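You operate a simulated robot arm through the tools that you are given. There is no shell and no other tool. Be economical: measure what you need, move in short steps, check, and stop when the job is done.

You run a simulated robot arm. Do the job below in one go: nothing can be reset, and whatever is moved stays where it is left.

Task
Gauge film sample R 409: 40 to 60 microns goes in the pass tray, anything else in scrap.
Fine: leave the gauge switch on UP and its tray out.

The check looks at the end state, three seconds after you hand in, the way a careful person would. Anything else that was tipped, shoved, dropped, spilled or broken makes it a failure.

Robot
A 7-joint arm with a two-finger parallel gripper, fixed in place. Base frame: the origin is at the foot of the arm, x ahead of it, y to its left, z up; the work surface is at about z = 760. Readings come in mm, degrees, newtons and seconds.
With the tool pointing down near the work surface it reaches from about 200 to 680 mm from the base axis. Its first joint turns from -66.0 to 66.0 degrees. Payload 2.4 kg.
The TCP is the grasp point between the finger pads, 30 mm short of the fingertips. In the tool frame z runs along the fingers and y along their closing line. Largest opening 94 mm; finger width 28, thickness 10; the body of the gripper, 50 by 96 mm, starts 55 mm behind the TCP.
Orientation is told as [roll, pitch, yaw] about the base's x, y, z axes, in that order, counted from this pose: with the fingers straight down and closing along the base's y, the tool's x points along the base's -x, its y along +y and its z along -z.

Tools
- The arm moves only by the tool move_arm. Its argument "motion" is a list of rows, each an object (a shift or turn left out is 0, a gripper value left out holds the last) with "xyz": the shift along the tool's x, y, z in units of 300 mm (1.0 is 300 mm), a list of three; "turn": the turn, a rotation vector about the tool's x, y, z in units of 120 degrees (1.0 is 120 degrees), a list of three; "fingers": the opening, from 0 (shut) to 1 (fully open). In form: [{"xyz": [x, y, z], "turn": [wx, wy, wz], "fingers": fingers}, ...]. A call has 1 to 12 rows; each row is the pose to reach, as a shift and turn from the pose commanded when the call began, along the tool's axes at that moment. A call with a number of a shift or a turn outside -1 to 1 is refused whole. Each row takes 0.2 s and may step no farther than 50 mm and 8.6 degrees from the row before; otherwise, or with a gripper value out of range, the whole call is refused. A pose out of reach is approached as far as the arm can. The call stops where the force on the tool passes 40 N (or 10 N more than at its start, if that is more) or the arm is blocked; 0.2 s more then pass. Each finger travels about 153 mm/s and halts on what it meets, pressing with about 45 N; the grip force reading is that of the motor and also rises with nothing between the fingers. The clock runs only during rows and for 0.2 s after the last one: add rows that repeat a pose to give the fingers time. The reply holds the time, the measured pose of the TCP, the force on the tool along the base axes, the opening and the grip force, in the units named above and with some noise, with the torque about the TCP (base axes, N m) and any sound that the robot's microphone picked up, and new pictures: "views" is both (left out), scene, wrist or none.
- Cameras (640 x 400 px; columns grow to the right, rows downward): "scene" is fixed at [30, 467.7, 1442.7]; the picture's right is [-0.83, -0.56, 0.00], its down [-0.33, 0.49, -0.81] and it looks along [0.46, -0.67, -0.59] (base axes); focal length 323 px, centre (320, 200). "wrist" rides on the gripper at [76, 14, -102] in the tool frame; the picture's right is [-0.18, 0.98, 0.00], its down [-0.75, -0.14, -0.64] and it looks along [-0.63, -0.12, 0.77] (tool axes); focal length 243 px, centre (320, 200). There is no depth. A picture from a camera that has moved, and an enlarged one, comes with that camera's place and axes in the base frame and with its lens.
- enlarge(camera, box): a new picture of the part [left, top, right, bottom] of that camera's present view, enlarged. No time passes.
- close_job(): hands the job in; it is judged then, once.

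Go step by step. Nothing tells you positions but the pictures and the camera data: compare them with the known pose of the tool, close in by small moves and look again before you grip or let go. The budget is 120 turns and 200 pictures, counting those below and the enlarged ones. Unless the task says otherwise, let go and move clear before handing in, and close with one line.

The tools are called after "Emit:" as name(argument=value, ...) on one line, values as JSON. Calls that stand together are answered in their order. move_arm: Moves the arm, as the interface text tells. Its arguments: {"type":"object","properties":{"motion":{"type":"array","items":{"type":"object","properties":{"xyz":{"type":"array","items":{"type":"number"}},"turn":{"type":"array","items":{"type":"number"}},"fingers":{"type":"number"}}}},"views":{"type":"string","enum":["both","scene","wrist","none"]}},"required":["motion"]} The other tools are called the same way: enlarge (camera, box) takes an enlarged picture of a part of a camera's view; close_job () hands the job in.

At the start:

```text
t: 0.0
ee_pos: [330.9, -115.8, 1140.4]
orientation: [0.0, 0.0, 0.0]
ft_force: [0.6, -0.1, -0.8]
ft_torque: [-0.03, 0.01, 0.0]
width: 94.2
grasp_force: 0.1
```

scene: 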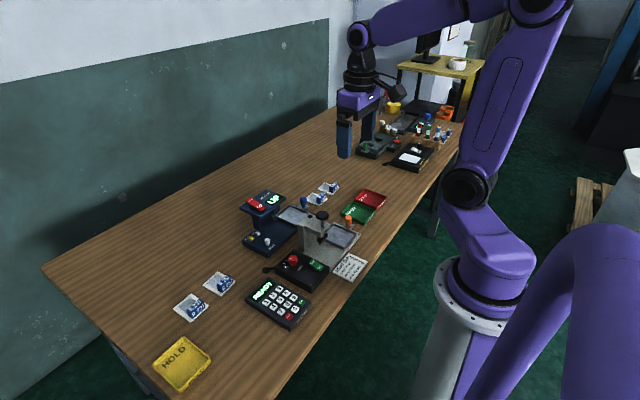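
wrist: 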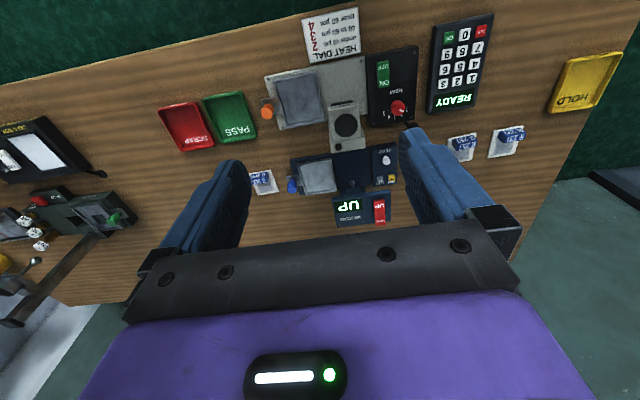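

I see a bench with a gauge, a heat dial device, a keypad, trays and film samples. I'll enlarge to read the details first.

Emit:
enlarge(camera="wrist", box=[240, 120, 420, 232])

Emit:
enlarge(camera="wrist", box=[250, 0, 430, 112])

Emit:
enlarge(camera="wrist", box=[420, 10, 620, 170])

Emit:
enlarge(camera="scene", box=[220, 170, 400, 290])

Emit:
enlarge(camera="scene", box=[140, 230, 380, 390])

```text
3.56 times, centred on (330, 176) of wrist
camera zoom: at [255.1, -101.2, 1243.3], right [0.18, 0.98, 0.0], down [0.75, -0.14, 0.64], along [0.63, -0.12, -0.77], focal length 863 px, centre (284, 285)
```

zoom: 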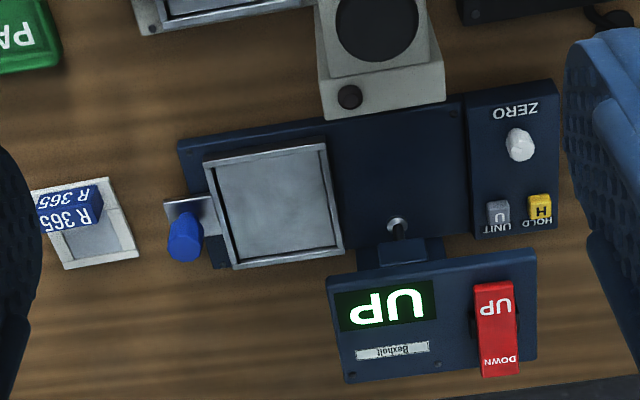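

```text
3.56 times, centred on (340, 56) of wrist
camera zoom: at [255.1, -101.2, 1243.3], right [0.18, 0.98, 0.0], down [0.75, -0.14, 0.64], along [0.63, -0.12, -0.77], focal length 863 px, centre (249, 712)
```

zoom: 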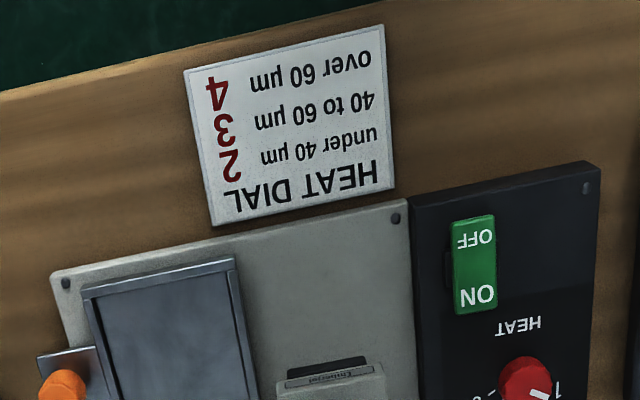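

```text
2.50 times, centred on (520, 90) of wrist
camera zoom: at [255.1, -101.2, 1243.3], right [0.18, 0.98, 0.0], down [0.75, -0.14, 0.64], along [0.63, -0.12, -0.77], focal length 606 px, centre (-180, 475)
```

zoom: 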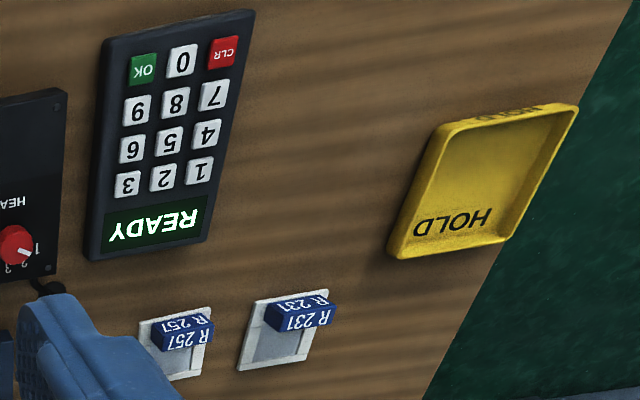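

```text
3.33 times, centred on (310, 230) of scene
camera zoom: at [30.0, 467.7, 1442.7], right [-0.83, -0.56, 0.0], down [-0.33, 0.49, -0.81], along [0.46, -0.67, -0.59], focal length 1078 px, centre (353, 100)
```

zoom: 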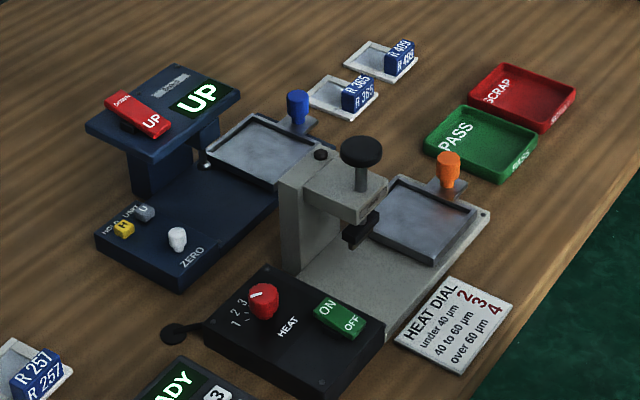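

```text
2.50 times, centred on (260, 310) of scene
camera zoom: at [30.0, 467.7, 1442.7], right [-0.83, -0.56, 0.0], down [-0.33, 0.49, -0.81], along [0.46, -0.67, -0.59], focal length 809 px, centre (470, -75)
```

zoom: 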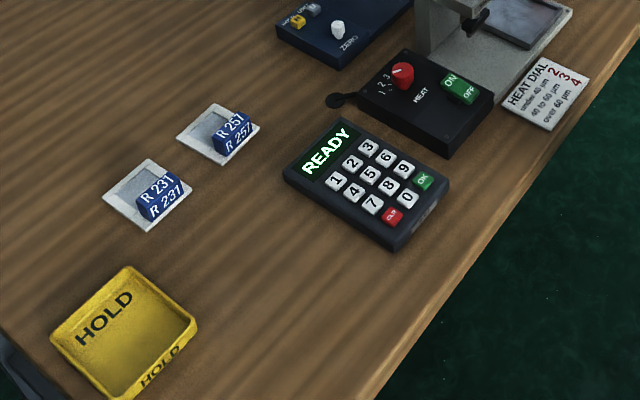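

Sample R 409 is the far one, near (560,-380). The gauge tray is at about (563,-166) with its blue knob near y=-226, and the UP/DOWN rocker is near (606,-44,880). I'll move in for a closer look.

Emit:
move_arm(motion=[{"xyz": [-0.07, -0.04, 0.12], "fingers": 1}, {"xyz": [-0.15, -0.08, 0.24]}, {"xyz": [-0.22, -0.12, 0.36]}, {"xyz": [-0.297, -0.16, 0.467]}, {"xyz": [-0.297, -0.16, 0.467]}])

```text
t: 1.2
ee_pos: [421.3, -164.0, 999.8]
orientation: [0.0, 0.0, 0.0]
ft_force: [-0.1, 0.0, 0.2]
ft_torque: [0.0, 0.0, 0.01]
width: 93.9
grasp_force: 0.0
camera wrist: at [344.8, -150.2, 1103.4], right [0.18, 0.98, 0.0], down [0.75, -0.14, 0.64], along [0.63, -0.12, -0.77], focal length 243 px, centre (320, 200)
```

scene: 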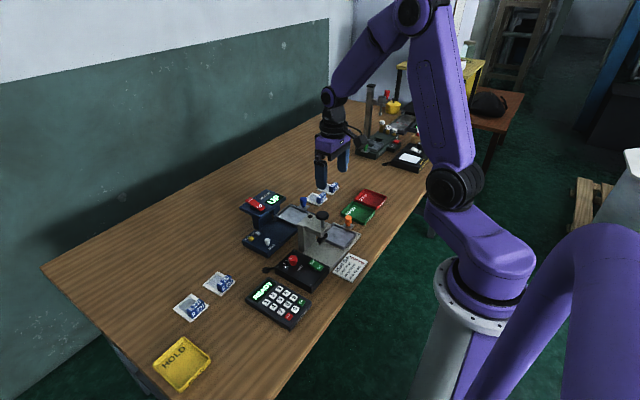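
wrist: 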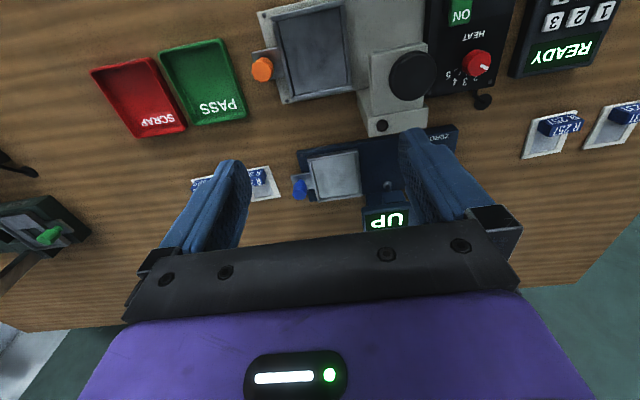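

I have a closer view now, so I'll enlarge the gauge and the samples.

Emit:
enlarge(camera="wrist", box=[230, 110, 420, 240])

Emit:
enlarge(camera="scene", box=[230, 165, 350, 265])

```text
3.08 times, centred on (325, 175) of wrist
camera zoom: at [344.8, -150.2, 1103.4], right [0.18, 0.98, 0.0], down [0.75, -0.14, 0.64], along [0.63, -0.12, -0.77], focal length 746 px, centre (305, 277)
```

zoom: 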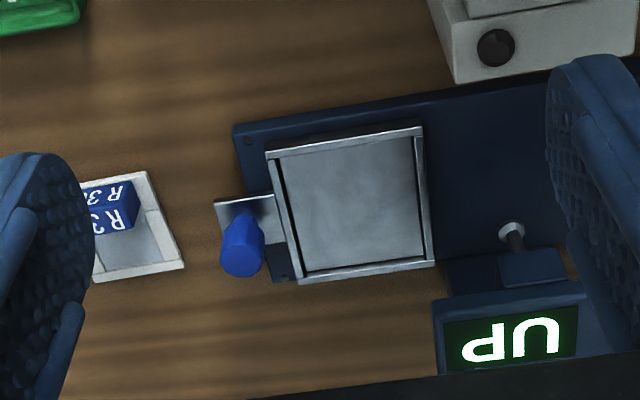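

```text
4.00 times, centred on (290, 215) of scene
camera zoom: at [30.0, 467.7, 1442.7], right [-0.83, -0.56, 0.0], down [-0.33, 0.49, -0.81], along [0.46, -0.67, -0.59], focal length 1294 px, centre (440, 140)
```

zoom: 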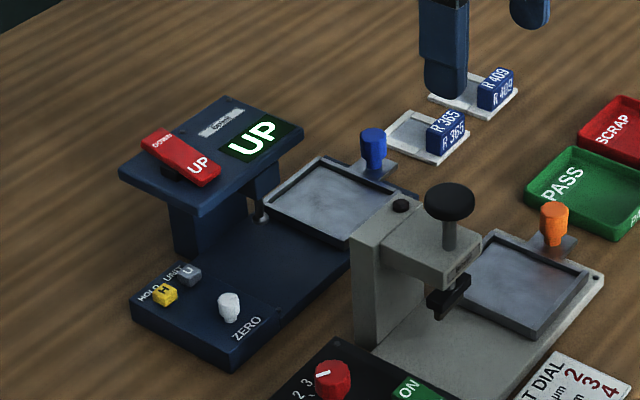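

The tray knob is at about (575,-227), top near z=808, and the tray slides along y. To grip it clear of the gauge head, I'll turn the gripper to yaw -90, which closes it along x, and stop south of the knob.

Emit:
move_arm(motion=[{"xyz": [-0.047, -0.03, 0.02], "turn": [0, 0, 0.068]}, {"xyz": [-0.093, -0.06, 0.04], "turn": [0, 0, 0.136]}, {"xyz": [-0.14, -0.09, 0.06], "turn": [0, 0, 0.205]}, {"xyz": [-0.187, -0.12, 0.08], "turn": [0, 0, 0.273]}, {"xyz": [-0.233, -0.15, 0.1], "turn": [0, 0, 0.341]}, {"xyz": [-0.28, -0.18, 0.13], "turn": [0, 0, 0.409]}, {"xyz": [-0.327, -0.21, 0.15], "turn": [0, 0, 0.477]}, {"xyz": [-0.373, -0.24, 0.18], "turn": [0, 0, 0.545]}, {"xyz": [-0.42, -0.27, 0.2], "turn": [0, 0, 0.614]}, {"xyz": [-0.467, -0.3, 0.22], "turn": [0, 0, 0.682]}, {"xyz": [-0.513, -0.32, 0.25], "turn": [0, 0, 0.75]}, {"xyz": [-0.513, -0.32, 0.25], "turn": [0, 0, 0.75], "fingers": 0.5}])

```text
t: 3.8
ee_pos: [573.1, -259.7, 924.2]
orientation: [0.0, 0.0, -90.2]
ft_force: [0.6, 0.7, 0.1]
ft_torque: [-0.01, 0.0, 0.0]
width: 47.1
grasp_force: 0.0
camera wrist: at [588.3, -184.7, 1027.8], right [0.98, -0.19, 0.0], down [-0.14, -0.75, 0.64], along [-0.12, -0.63, -0.77], focal length 243 px, centre (320, 200)
```

scene: 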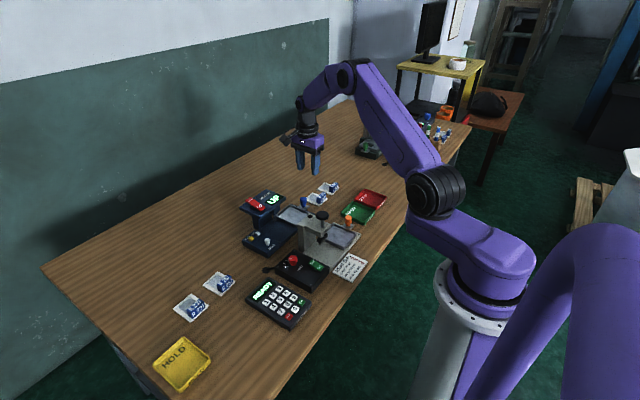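
wrist: 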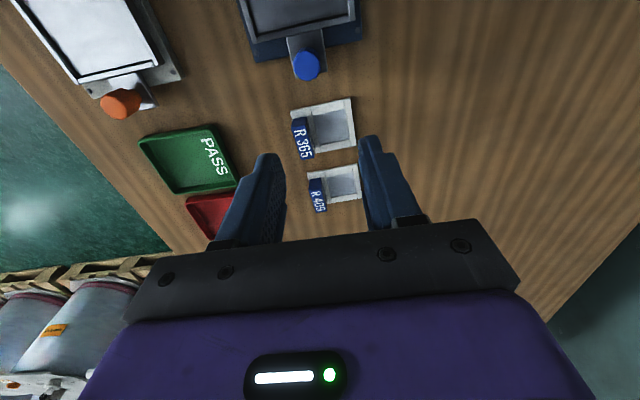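

This pose gives a good view of the knob and samples. I'll enlarge it to refine the positions.

Emit:
enlarge(camera="wrist", box=[230, 0, 390, 110])

Emit:
enlarge(camera="wrist", box=[270, 80, 390, 220])

Emit:
enlarge(camera="scene", box=[230, 175, 350, 265])

```text
3.64 times, centred on (310, 55) of wrist
camera zoom: at [588.3, -184.7, 1027.8], right [0.98, -0.19, 0.0], down [-0.14, -0.75, 0.64], along [-0.12, -0.63, -0.77], focal length 882 px, centre (356, 727)
```

zoom: 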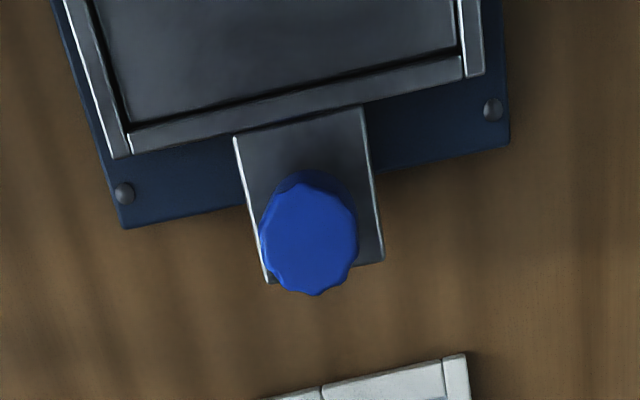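

```text
2.86 times, centred on (330, 150) of wrist
camera zoom: at [588.3, -184.7, 1027.8], right [0.98, -0.19, 0.0], down [-0.14, -0.75, 0.64], along [-0.12, -0.63, -0.77], focal length 693 px, centre (291, 343)
```

zoom: 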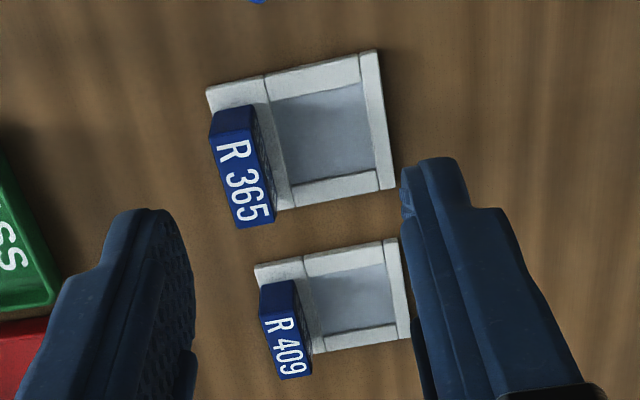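

```text
4.44 times, centred on (290, 220) of scene
camera zoom: at [30.0, 467.7, 1442.7], right [-0.83, -0.56, 0.0], down [-0.33, 0.49, -0.81], along [0.46, -0.67, -0.59], focal length 1438 px, centre (453, 111)
```

zoom: 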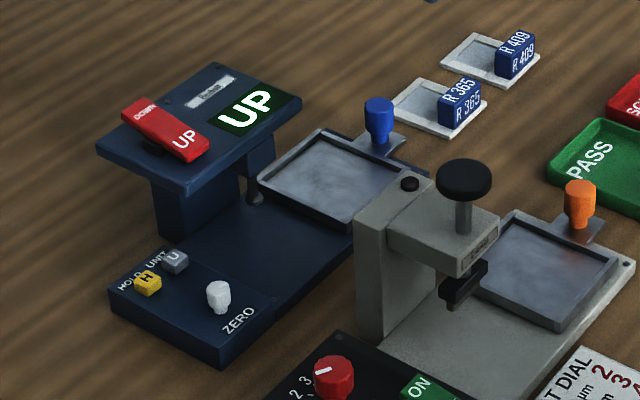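

The knob is at about (570,-223), top near z=815. I'll tilt the body away from the gauge head by 25° and come down just above the knob.

Emit:
move_arm(motion=[{"xyz": [0, 0, 0], "turn": [0, 0.0694, 0]}, {"xyz": [0.03, -0.005, 0.05], "turn": [0, 0.139, 0]}, {"xyz": [0.06, -0.01, 0.1], "turn": [0, 0.208, 0]}, {"xyz": [0.08, -0.01, 0.2], "turn": [0, 0.208, 0]}, {"xyz": [0.08, -0.01, 0.2], "turn": [0, 0.208, 0]}])

Emit:
enlarge(camera="scene", box=[250, 145, 370, 235])

```text
t: 5.0
ee_pos: [571.1, -234.0, 864.8]
orientation: [0.0, 25.0, -90.0]
ft_force: [-0.3, -0.1, -0.2]
ft_torque: [-0.01, -0.02, 0.01]
width: 47.2
grasp_force: 0.0
camera wrist: at [585.5, -208.6, 991.5], right [0.98, -0.17, -0.08], down [-0.14, -0.95, 0.26], along [-0.12, -0.25, -0.96], focal length 243 px, centre (320, 200)
```

scene: 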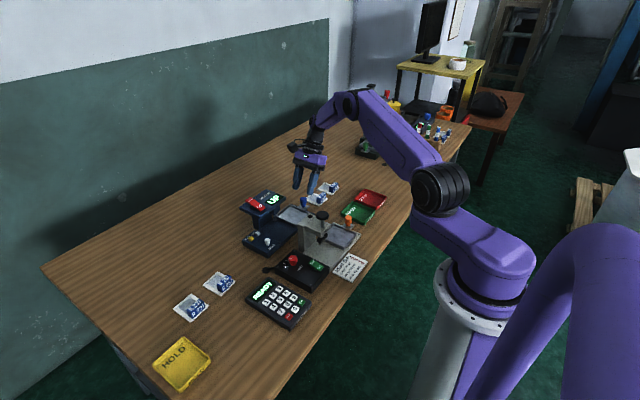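
wrist: 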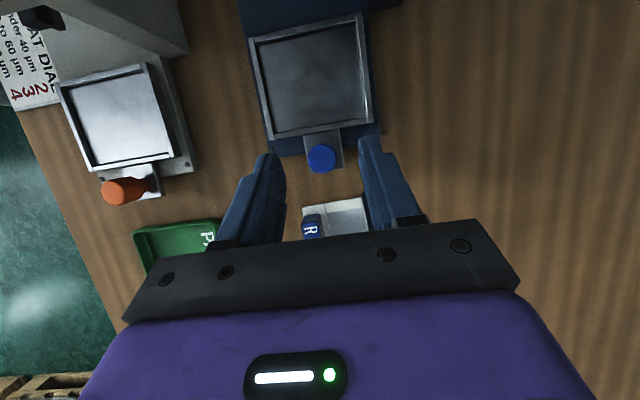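

```text
4.44 times, centred on (310, 190) of scene
camera zoom: at [30.0, 467.7, 1442.7], right [-0.83, -0.56, 0.0], down [-0.33, 0.49, -0.81], along [0.46, -0.67, -0.59], focal length 1438 px, centre (364, 244)
```

zoom: 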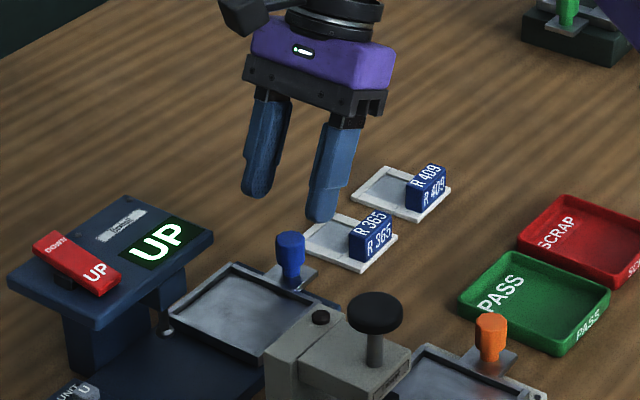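

The knob sits between the fingers. Next I lower and close on it.

Emit:
move_arm(motion=[{"xyz": [-0.027, -0.002, 0.05]}, {"xyz": [-0.054, -0.003, 0.1]}, {"xyz": [-0.054, -0.003, 0.1], "fingers": 0.1}, {"xyz": [-0.054, -0.003, 0.1], "fingers": 0.1}])

Emit:
enlarge(camera="scene", box=[250, 145, 370, 235])

```text
t: 6.0
ee_pos: [570.4, -237.5, 831.0]
orientation: [-0.1, 24.9, -90.0]
ft_force: [-1.2, -0.1, 0.2]
ft_torque: [0.09, 0.04, 0.04]
width: 20.4
grasp_force: 45.0
camera wrist: at [584.5, -211.6, 956.8], right [0.98, -0.17, -0.08], down [-0.14, -0.95, 0.26], along [-0.12, -0.25, -0.96], focal length 243 px, centre (320, 200)
```

scene: 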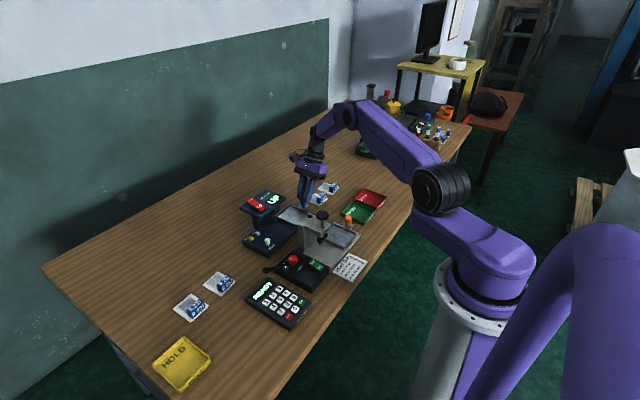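
wrist: 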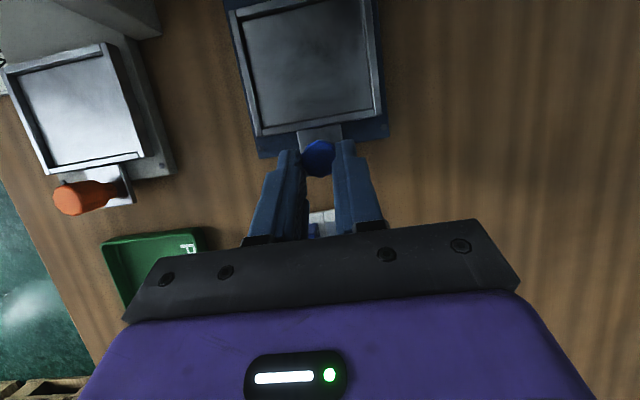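

```text
4.44 times, centred on (310, 190) of scene
camera zoom: at [29.9, 467.7, 1442.7], right [-0.83, -0.56, 0.0], down [-0.33, 0.49, -0.81], along [0.46, -0.67, -0.59], focal length 1438 px, centre (364, 244)
```

zoom: 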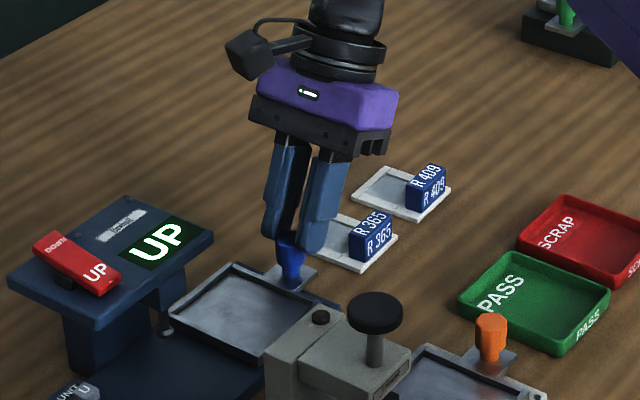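

The grip on the knob is firm. I'll slide the empty tray in along +y to check the gauge's zero.

Emit:
move_arm(motion=[{"xyz": [0.0302, 0, 0.0141]}, {"xyz": [0.0604, 0, 0.0282]}, {"xyz": [0.0906, 0, 0.0423]}, {"xyz": [0.1208, 0, 0.0564]}, {"xyz": [0.151, 0, 0.0705]}, {"xyz": [0.1812, 0, 0.0846]}])

Emit:
enlarge(camera="scene", box=[220, 165, 340, 255])

```text
t: 7.4
ee_pos: [569.2, -177.1, 831.0]
orientation: [0.1, 24.8, -89.9]
ft_force: [4.2, -0.2, -3.3]
ft_torque: [-0.1, -0.1, -0.04]
width: 20.4
grasp_force: 45.3
camera wrist: at [584.2, -151.1, 956.9], right [0.98, -0.17, -0.08], down [-0.14, -0.95, 0.26], along [-0.12, -0.25, -0.96], focal length 243 px, centre (320, 200)
```

scene: 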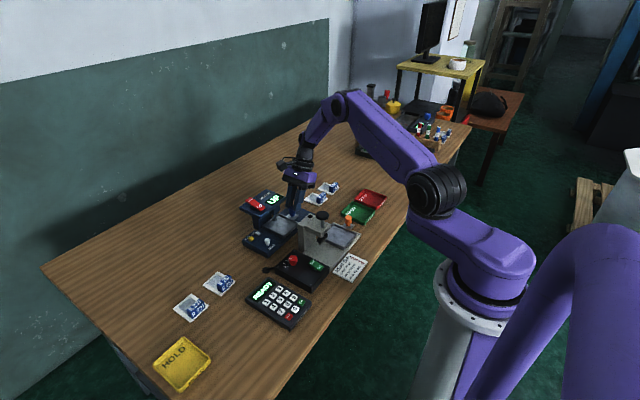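
wrist: 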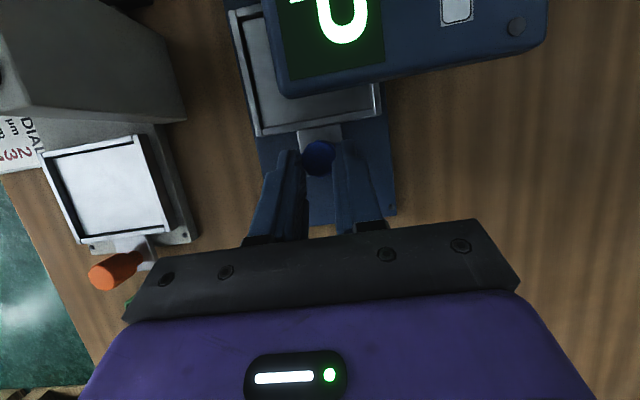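

```text
4.44 times, centred on (280, 210) of scene
camera zoom: at [30.1, 467.6, 1442.7], right [-0.83, -0.56, 0.0], down [-0.33, 0.49, -0.81], along [0.46, -0.67, -0.59], focal length 1438 px, centre (498, 156)
```

zoom: 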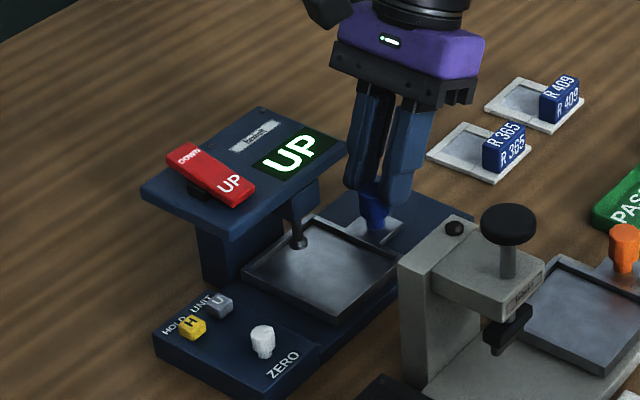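

The tray slides easily and the spindle is now over it. I'll continue gently toward the stop.

Emit:
move_arm(motion=[{"xyz": [0.0151, 0, 0.00705]}, {"xyz": [0.0302, 0, 0.0141]}, {"xyz": [0.0378, 0, 0.0176]}, {"xyz": [0.0453, 0, 0.0211]}])

Emit:
enlarge(camera="scene", box=[220, 165, 340, 255])

```text
t: 8.4
ee_pos: [569.3, -162.4, 830.4]
orientation: [0.1, 24.9, -90.0]
ft_force: [6.1, -1.0, -1.5]
ft_torque: [0.09, -0.13, 0.02]
width: 20.4
grasp_force: 45.1
camera wrist: at [584.3, -136.6, 956.9], right [0.98, -0.17, -0.08], down [-0.14, -0.95, 0.26], along [-0.12, -0.25, -0.96], focal length 243 px, centre (320, 200)
```

scene: 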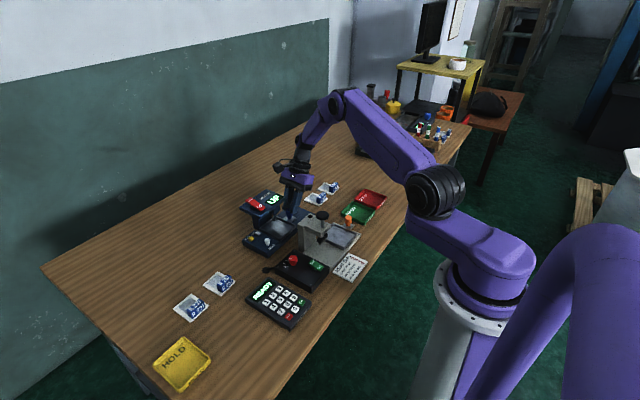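
wrist: 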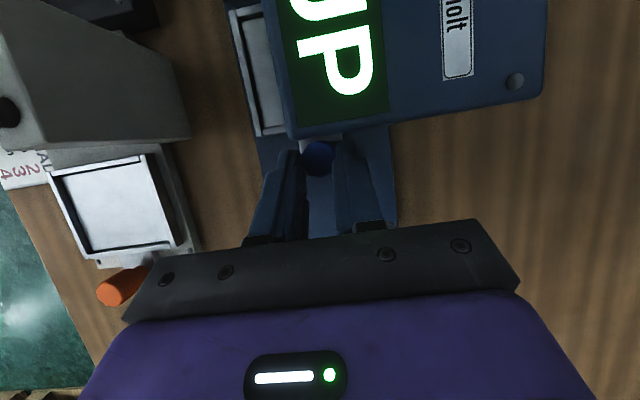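

```text
4.44 times, centred on (280, 210) of scene
camera zoom: at [30.1, 467.6, 1442.7], right [-0.83, -0.56, 0.0], down [-0.33, 0.49, -0.81], along [0.46, -0.67, -0.59], focal length 1438 px, centre (498, 156)
```

zoom: 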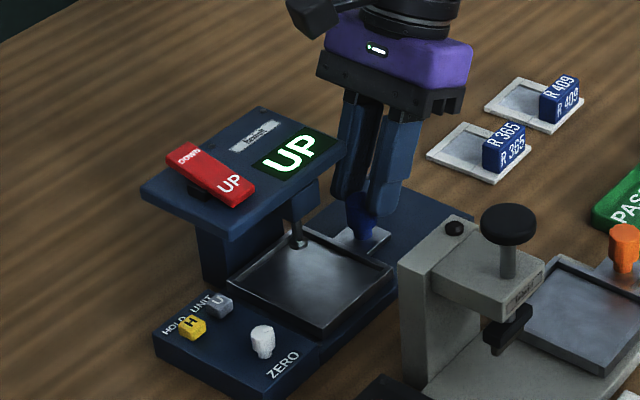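

There's no stop yet, so I'll push a little further in fine steps.

Emit:
move_arm(motion=[{"xyz": [0.0076, 0, 0.0035]}, {"xyz": [0.0151, 0, 0.00705]}, {"xyz": [0.0227, 0, 0.0106]}, {"xyz": [0.0302, 0, 0.0141]}])

Emit:
enlarge(camera="scene", box=[220, 165, 340, 255])

```text
t: 9.4
ee_pos: [569.4, -160.6, 831.0]
orientation: [0.3, 24.6, -90.4]
ft_force: [3.3, -32.1, -1.9]
ft_torque: [-1.05, 0.02, -0.05]
width: 20.4
grasp_force: 44.6
camera wrist: at [583.8, -134.8, 956.9], right [0.98, -0.18, -0.07], down [-0.15, -0.95, 0.27], along [-0.12, -0.25, -0.96], focal length 243 px, centre (320, 200)
```

scene: 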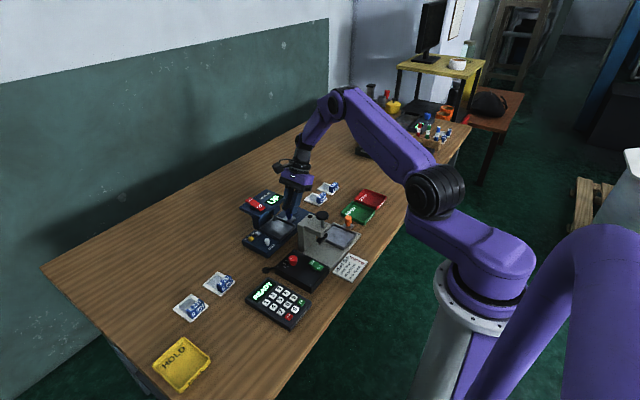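
wrist: 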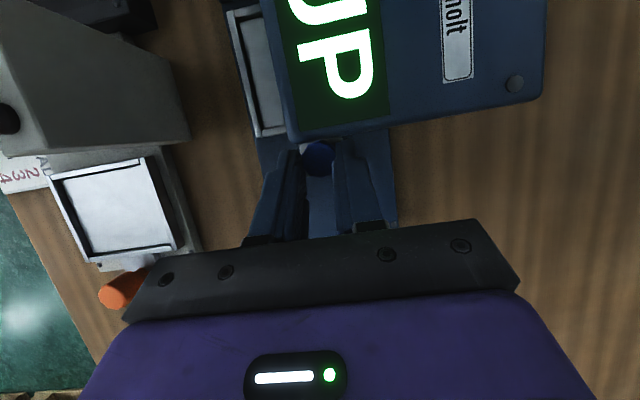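

```text
4.44 times, centred on (280, 210) of scene
camera zoom: at [30.1, 466.9, 1442.9], right [-0.83, -0.56, 0.0], down [-0.33, 0.49, -0.81], along [0.46, -0.67, -0.59], focal length 1438 px, centre (498, 156)
```

zoom: 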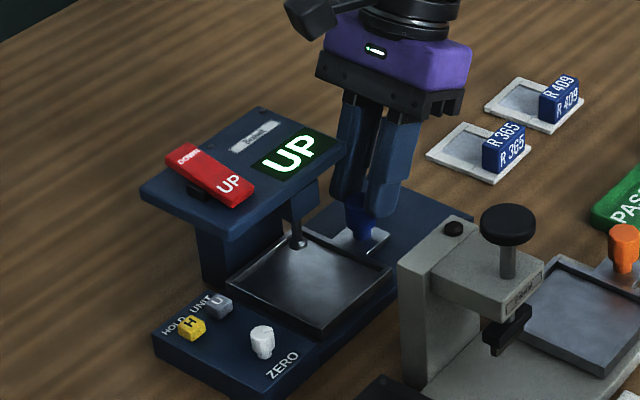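

The tray reached its in-stop at about 76 mm of travel, and the gauge didn't move. I'll release the knob and back off along the tool.

Emit:
move_arm(motion=[{"xyz": [0, 0, 0], "fingers": 0.22}, {"xyz": [0, 0, 0], "fingers": 0.5}, {"xyz": [0, 0, 0], "fingers": 0.5}, {"xyz": [0, 0, -0.12]}, {"xyz": [0, 0, -0.26]}, {"xyz": [0, 0, -0.4]}, {"xyz": [0, 0, -0.4]}])

Emit:
enlarge(camera="scene", box=[220, 165, 340, 255])

Emit:
enlarge(camera="wrist", box=[240, 0, 440, 160])

```text
t: 11.0
ee_pos: [569.3, -205.0, 941.0]
orientation: [0.0, 25.0, -90.1]
ft_force: [-0.6, 0.6, -0.4]
ft_torque: [-0.03, 0.0, -0.02]
width: 46.9
grasp_force: 0.1
camera wrist: at [584.8, -178.8, 1066.1], right [0.98, -0.17, -0.08], down [-0.14, -0.95, 0.26], along [-0.12, -0.25, -0.96], focal length 243 px, centre (320, 200)
```

scene: 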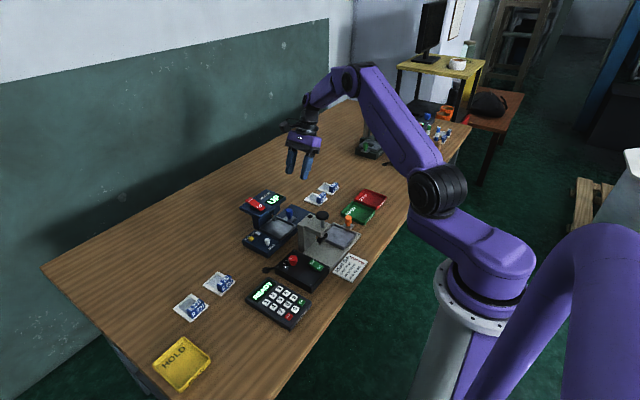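
wrist: 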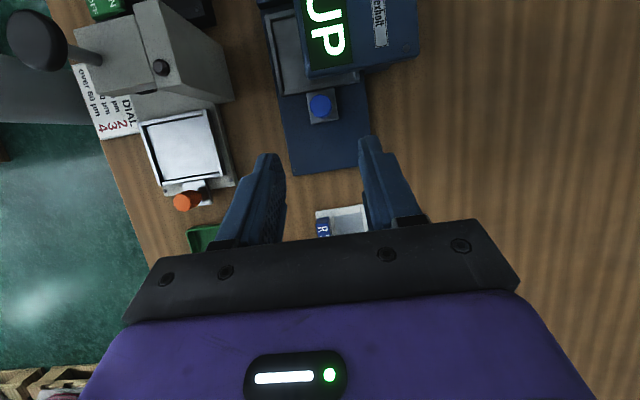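

```text
4.44 times, centred on (280, 210) of scene
camera zoom: at [30.0, 467.7, 1442.7], right [-0.83, -0.56, 0.0], down [-0.33, 0.49, -0.81], along [0.46, -0.67, -0.59], focal length 1438 px, centre (498, 156)
```

zoom: 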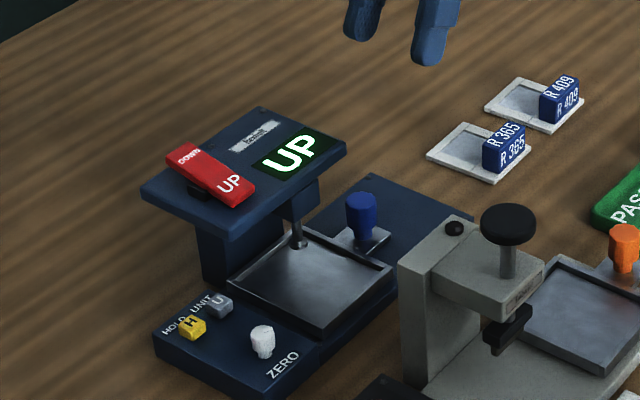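

```text
2.50 times, centred on (340, 80) of wrist
camera zoom: at [584.8, -178.8, 1066.1], right [0.98, -0.17, -0.08], down [-0.14, -0.95, 0.26], along [-0.12, -0.25, -0.96], focal length 606 px, centre (270, 500)
```

zoom: 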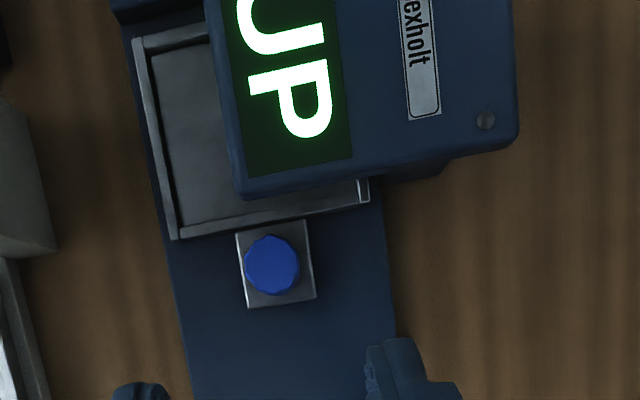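

Tray in. Now I'll straighten the tool, close the fingers and look at the rocker from above. The DOWN end is near (627,-46,890).

Emit:
move_arm(motion=[{"xyz": [0.06, 0, -0.12], "turn": [0, -0.042, 0], "fingers": 0}, {"xyz": [0.18, 0.03, -0.1], "turn": [0, -0.083, 0]}, {"xyz": [0.31, 0.07, -0.06], "turn": [0, -0.125, 0]}, {"xyz": [0.44, 0.12, -0.01], "turn": [0, -0.167, 0]}, {"xyz": [0.563, 0.17, 0.046], "turn": [0, -0.208, 0]}, {"xyz": [0.563, 0.17, 0.046], "turn": [0, -0.208, 0]}])

Emit:
enlarge(camera="wrist", box=[220, 60, 420, 220])

Emit:
enlarge(camera="scene", box=[220, 145, 340, 235])

```text
t: 12.4
ee_pos: [620.6, -40.6, 997.4]
orientation: [0.0, -0.1, -90.1]
ft_force: [-0.4, -0.2, 0.1]
ft_torque: [0.01, 0.03, 0.0]
width: 0.0
grasp_force: 33.5
camera wrist: at [634.8, 34.8, 1100.4], right [0.98, -0.19, 0.0], down [-0.14, -0.75, 0.64], along [-0.12, -0.63, -0.77], focal length 243 px, centre (320, 200)
```

scene: 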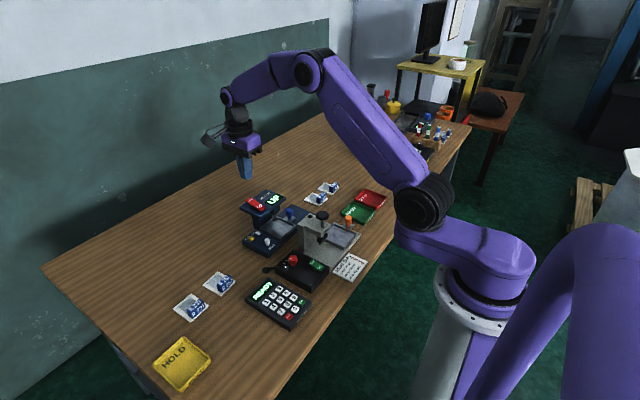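
wrist: 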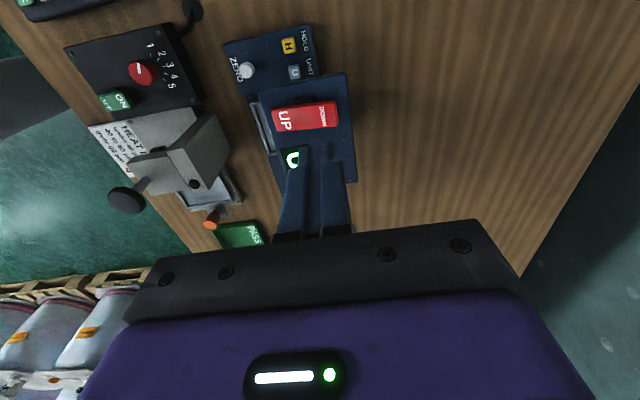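

```text
2.50 times, centred on (320, 140) of wrist
camera zoom: at [634.8, 34.8, 1100.4], right [0.98, -0.19, 0.0], down [-0.14, -0.75, 0.64], along [-0.12, -0.63, -0.77], focal length 606 px, centre (320, 350)
```

zoom: 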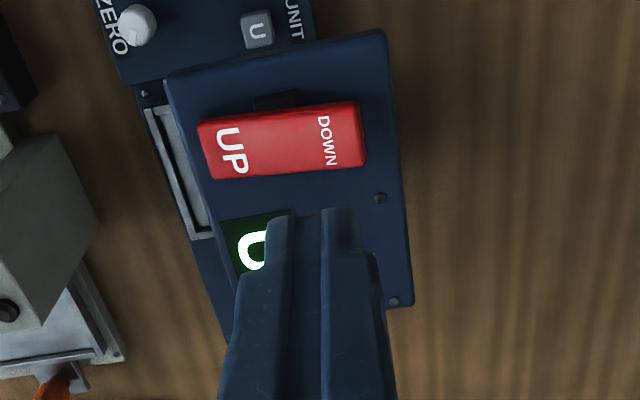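

```text
4.44 times, centred on (280, 190) of scene
camera zoom: at [29.9, 467.7, 1442.7], right [-0.83, -0.56, 0.0], down [-0.33, 0.49, -0.81], along [0.46, -0.67, -0.59], focal length 1438 px, centre (498, 244)
```

zoom: 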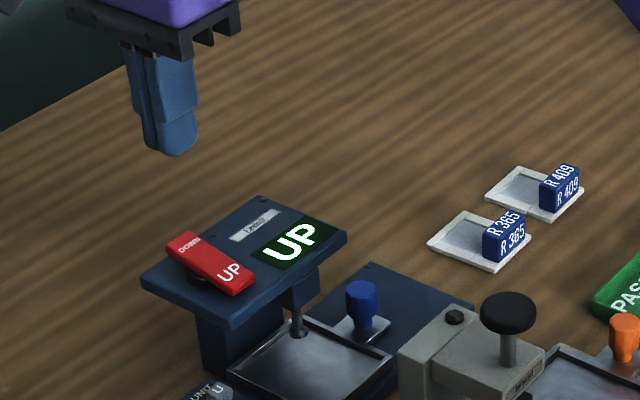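

The rocker's DOWN end is at about (625,-43). I'll lower the closed fingertips onto it in fine steps.

Emit:
move_arm(motion=[{"xyz": [-0.008, 0.013, 0.1]}, {"xyz": [-0.008, 0.013, 0.2]}, {"xyz": [-0.008, 0.013, 0.225]}, {"xyz": [-0.008, 0.013, 0.24]}, {"xyz": [-0.008, 0.013, 0.25]}, {"xyz": [-0.008, 0.013, 0.26]}])

Emit:
enlarge(camera="scene", box=[220, 145, 340, 235])

```text
t: 13.8
ee_pos: [624.9, -45.9, 921.0]
orientation: [-0.1, 0.0, -90.0]
ft_force: [0.8, 0.7, 1.6]
ft_torque: [0.01, -0.02, -0.01]
width: 0.1
grasp_force: 33.0
camera wrist: at [639.4, 29.9, 1023.7], right [0.98, -0.18, 0.0], down [-0.14, -0.75, 0.64], along [-0.12, -0.63, -0.77], focal length 243 px, centre (320, 200)
```

scene: 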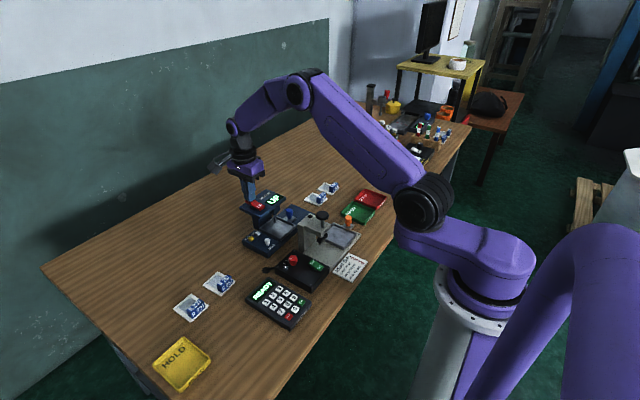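
wrist: 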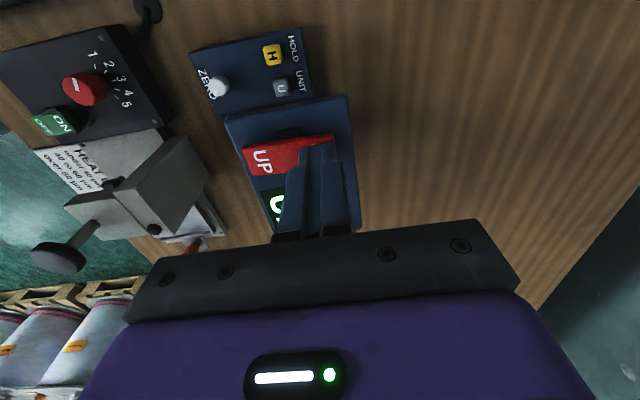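

```text
4.44 times, centred on (280, 190) of scene
camera zoom: at [30.0, 467.7, 1442.7], right [-0.83, -0.56, 0.0], down [-0.33, 0.49, -0.81], along [0.46, -0.67, -0.59], focal length 1438 px, centre (498, 244)
```

zoom: 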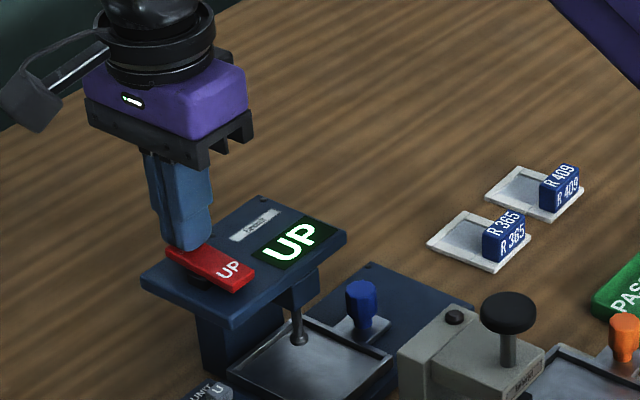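

The tips are just touching the rocker. I'll keep pressing gently.

Emit:
move_arm(motion=[{"xyz": [0, 0, 0.008]}, {"xyz": [0, 0, 0.016]}, {"xyz": [0, 0, 0.024]}, {"xyz": [0, 0, 0.032]}])

Emit:
enlarge(camera="scene", box=[220, 145, 340, 235])

```text
t: 14.9
ee_pos: [627.4, -46.2, 915.8]
orientation: [0.2, 0.0, -90.0]
ft_force: [-3.3, 0.5, 5.7]
ft_torque: [0.04, 0.16, -0.03]
width: 0.0
grasp_force: 33.6
stopped in row 4: the force on the tool passed its limit at 42 N (the readings are from after the stop); the commanded pose is now the measured one
camera wrist: at [640.1, 29.5, 1018.6], right [0.98, -0.18, 0.01], down [-0.14, -0.75, 0.64], along [-0.11, -0.63, -0.77], focal length 243 px, centre (320, 200)
```

scene: 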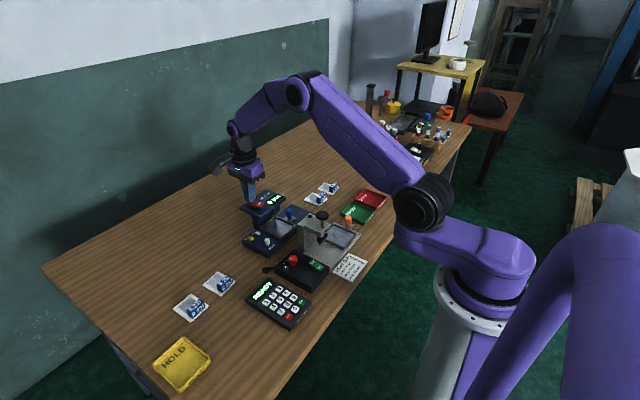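
wrist: 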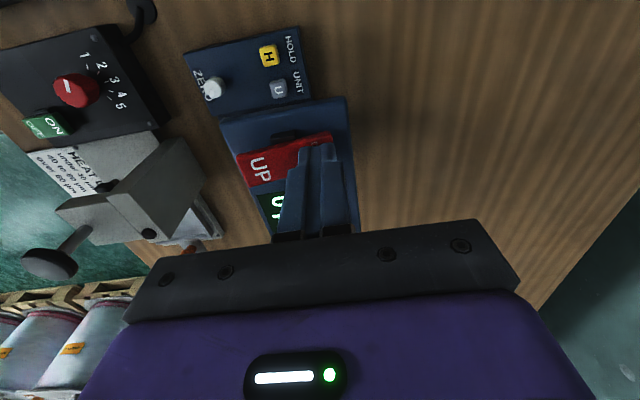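

```text
4.44 times, centred on (280, 190) of scene
camera zoom: at [29.8, 467.7, 1442.7], right [-0.83, -0.56, 0.0], down [-0.33, 0.49, -0.81], along [0.46, -0.67, -0.59], focal length 1438 px, centre (498, 244)
```

zoom: 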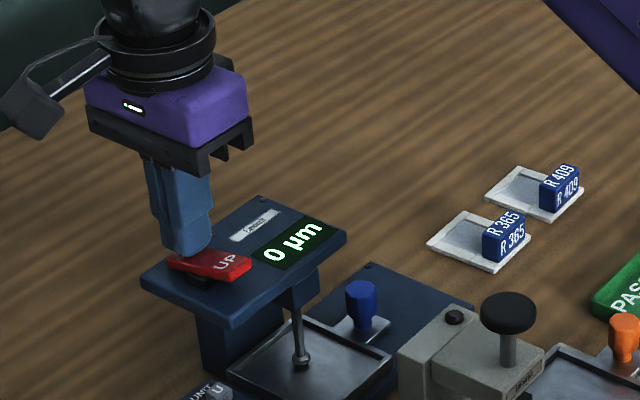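

The gauge reads 0 µm when empty, so both zero and units are right. Next I'll press the UP end, near x=587.

Emit:
move_arm(motion=[{"xyz": [0, 0, -0.1]}, {"xyz": [0.006, -0.135, -0.1]}, {"xyz": [0.006, -0.135, -0.04]}, {"xyz": [0.006, -0.135, 0]}, {"xyz": [0.006, -0.135, 0.008]}, {"xyz": [0.006, -0.135, 0.016]}, {"xyz": [0.006, -0.135, 0.024]}, {"xyz": [0.006, -0.135, 0.032]}, {"xyz": [0.006, -0.135, 0.04]}])

Emit:
enlarge(camera="scene", box=[220, 145, 340, 235])

```text
t: 16.2
ee_pos: [585.4, -44.2, 914.5]
orientation: [0.1, 0.0, -90.0]
ft_force: [-8.2, 0.5, 11.1]
ft_torque: [0.07, 0.14, 0.0]
width: 0.0
grasp_force: 33.3
stopped in row 6: the force on the tool passed its limit at 46 N (the readings are from after the stop); the commanded pose is now the measured one
camera wrist: at [598.8, 31.1, 1018.2], right [0.98, -0.18, 0.0], down [-0.14, -0.75, 0.64], along [-0.12, -0.63, -0.77], focal length 243 px, centre (320, 200)
```

scene: 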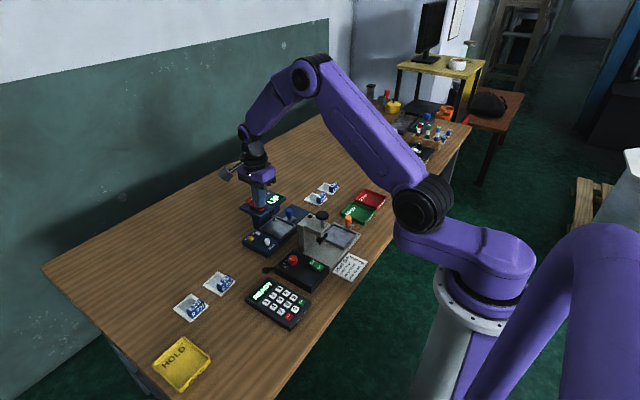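
wrist: 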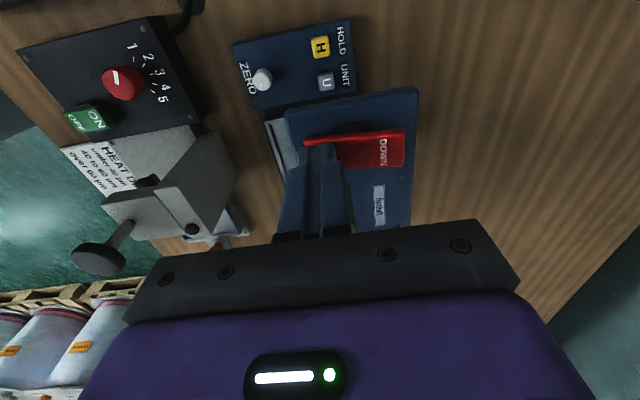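

```text
4.44 times, centred on (280, 190) of scene
camera zoom: at [29.5, 467.7, 1442.7], right [-0.83, -0.56, 0.0], down [-0.33, 0.49, -0.81], along [0.46, -0.67, -0.59], focal length 1438 px, centre (498, 244)
```

zoom: 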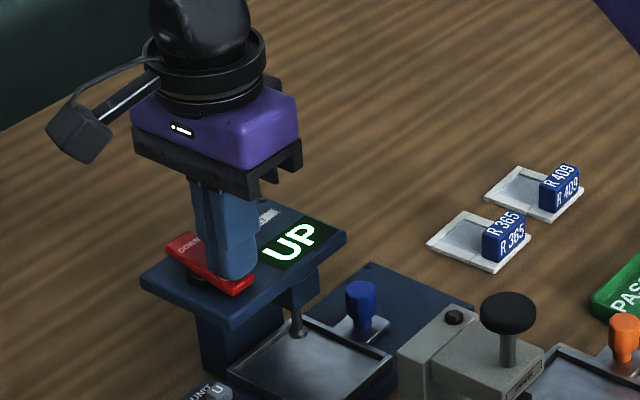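

It's back on UP. I'll rise, tilt again and return above the knob with the fingers open.

Emit:
move_arm(motion=[{"xyz": [0, 0, -0.12]}, {"xyz": [-0.11, -0.01, -0.17]}, {"xyz": [-0.25, -0.02, -0.2], "turn": [0, 0.05, 0]}, {"xyz": [-0.38, -0.03, -0.2], "turn": [0, 0.1, 0], "fingers": 0.5}, {"xyz": [-0.49, -0.045, -0.16], "turn": [0, 0.155, 0]}, {"xyz": [-0.557, -0.053, -0.09], "turn": [0, 0.208, 0]}, {"xyz": [-0.557, -0.053, -0.09], "turn": [0, 0.208, 0]}])

```text
t: 17.8
ee_pos: [568.6, -212.1, 942.0]
orientation: [0.2, 25.0, -89.9]
ft_force: [-0.1, -0.1, -0.3]
ft_torque: [-0.01, 0.0, -0.01]
width: 46.8
grasp_force: 0.1
camera wrist: at [582.9, -186.8, 1067.9], right [0.98, -0.17, -0.07], down [-0.14, -0.95, 0.26], along [-0.11, -0.25, -0.96], focal length 243 px, centre (320, 200)
```

scene: 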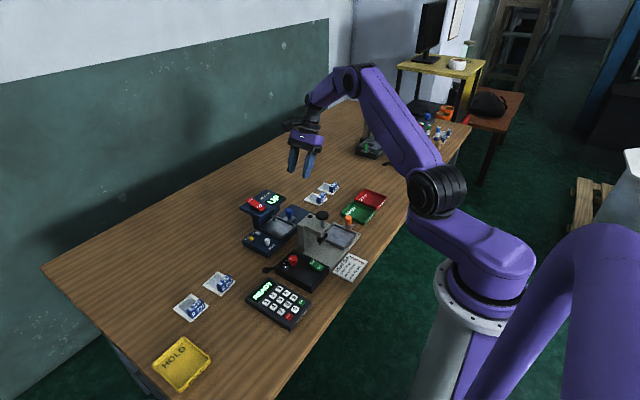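
wrist: 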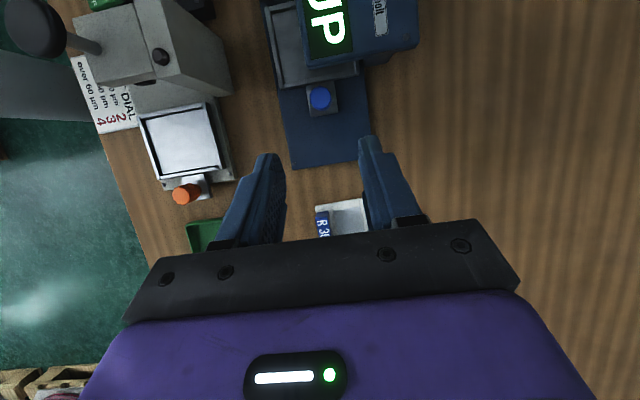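

I'll go back down to the knob and grip it, then pull the tray out.

Emit:
move_arm(motion=[{"xyz": [-0.001, 0.003, 0.14]}, {"xyz": [-0.003, 0.003, 0.28]}, {"xyz": [-0.004, 0.003, 0.36]}, {"xyz": [-0.004, 0.003, 0.407]}, {"xyz": [-0.004, 0.003, 0.407], "fingers": 0.1}, {"xyz": [-0.004, 0.003, 0.407], "fingers": 0.1}], views="none")

Emit:
move_arm(motion=[{"xyz": [-0.0302, 0, -0.0141]}, {"xyz": [-0.0604, 0, -0.0282]}, {"xyz": [-0.0906, 0, -0.0423]}, {"xyz": [-0.1208, 0, -0.0564]}, {"xyz": [-0.151, 0, -0.0705]}, {"xyz": [-0.1812, 0, -0.0846]}, {"xyz": [-0.211, 0, -0.0987]}, {"xyz": [-0.222, 0, -0.1036]}, {"xyz": [-0.23, 0, -0.107]}])

Emit:
enlarge(camera="scene", box=[230, 145, 350, 235])

```text
t: 19.2
ee_pos: [569.9, -161.5, 828.7]
orientation: [0.0, 25.0, -90.0]
ft_force: [-12.3, 0.2, 3.6]
ft_torque: [0.08, 0.41, 0.19]
width: 20.5
grasp_force: 45.1
```

```text
t: 21.2
ee_pos: [569.7, -235.0, 829.1]
orientation: [0.1, 25.0, -89.9]
ft_force: [-16.0, 7.9, 2.8]
ft_torque: [-0.92, 0.5, 0.16]
width: 20.5
grasp_force: 44.9
camera wrist: at [584.3, -210.3, 955.4], right [0.98, -0.16, -0.08], down [-0.14, -0.95, 0.26], along [-0.12, -0.25, -0.96], focal length 243 px, centre (320, 200)
```

scene: 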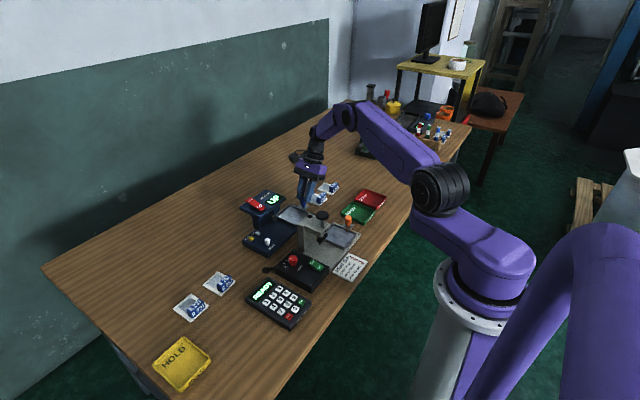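
wrist: 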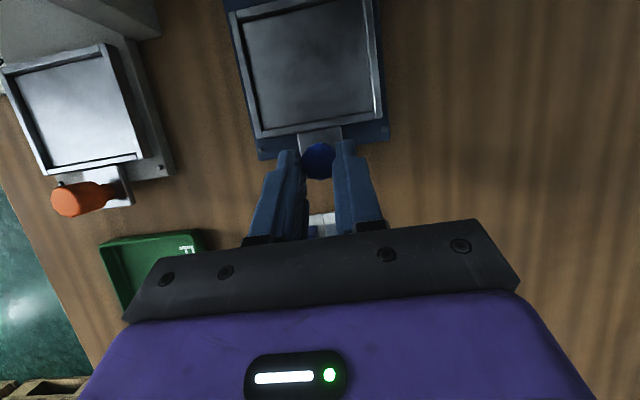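

```text
4.44 times, centred on (290, 190) of scene
camera zoom: at [29.5, 467.9, 1442.6], right [-0.83, -0.56, 0.0], down [-0.33, 0.49, -0.81], along [0.46, -0.67, -0.59], focal length 1438 px, centre (453, 244)
```

zoom: 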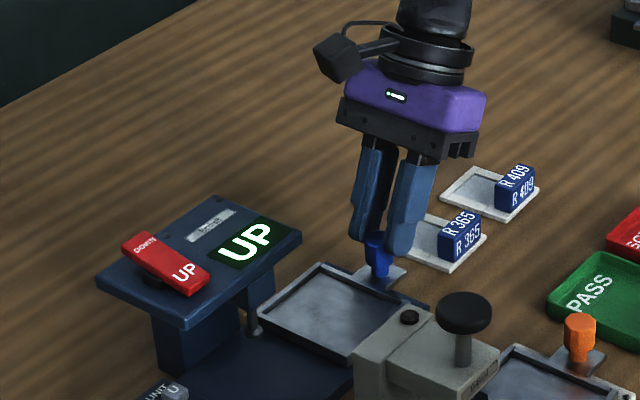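

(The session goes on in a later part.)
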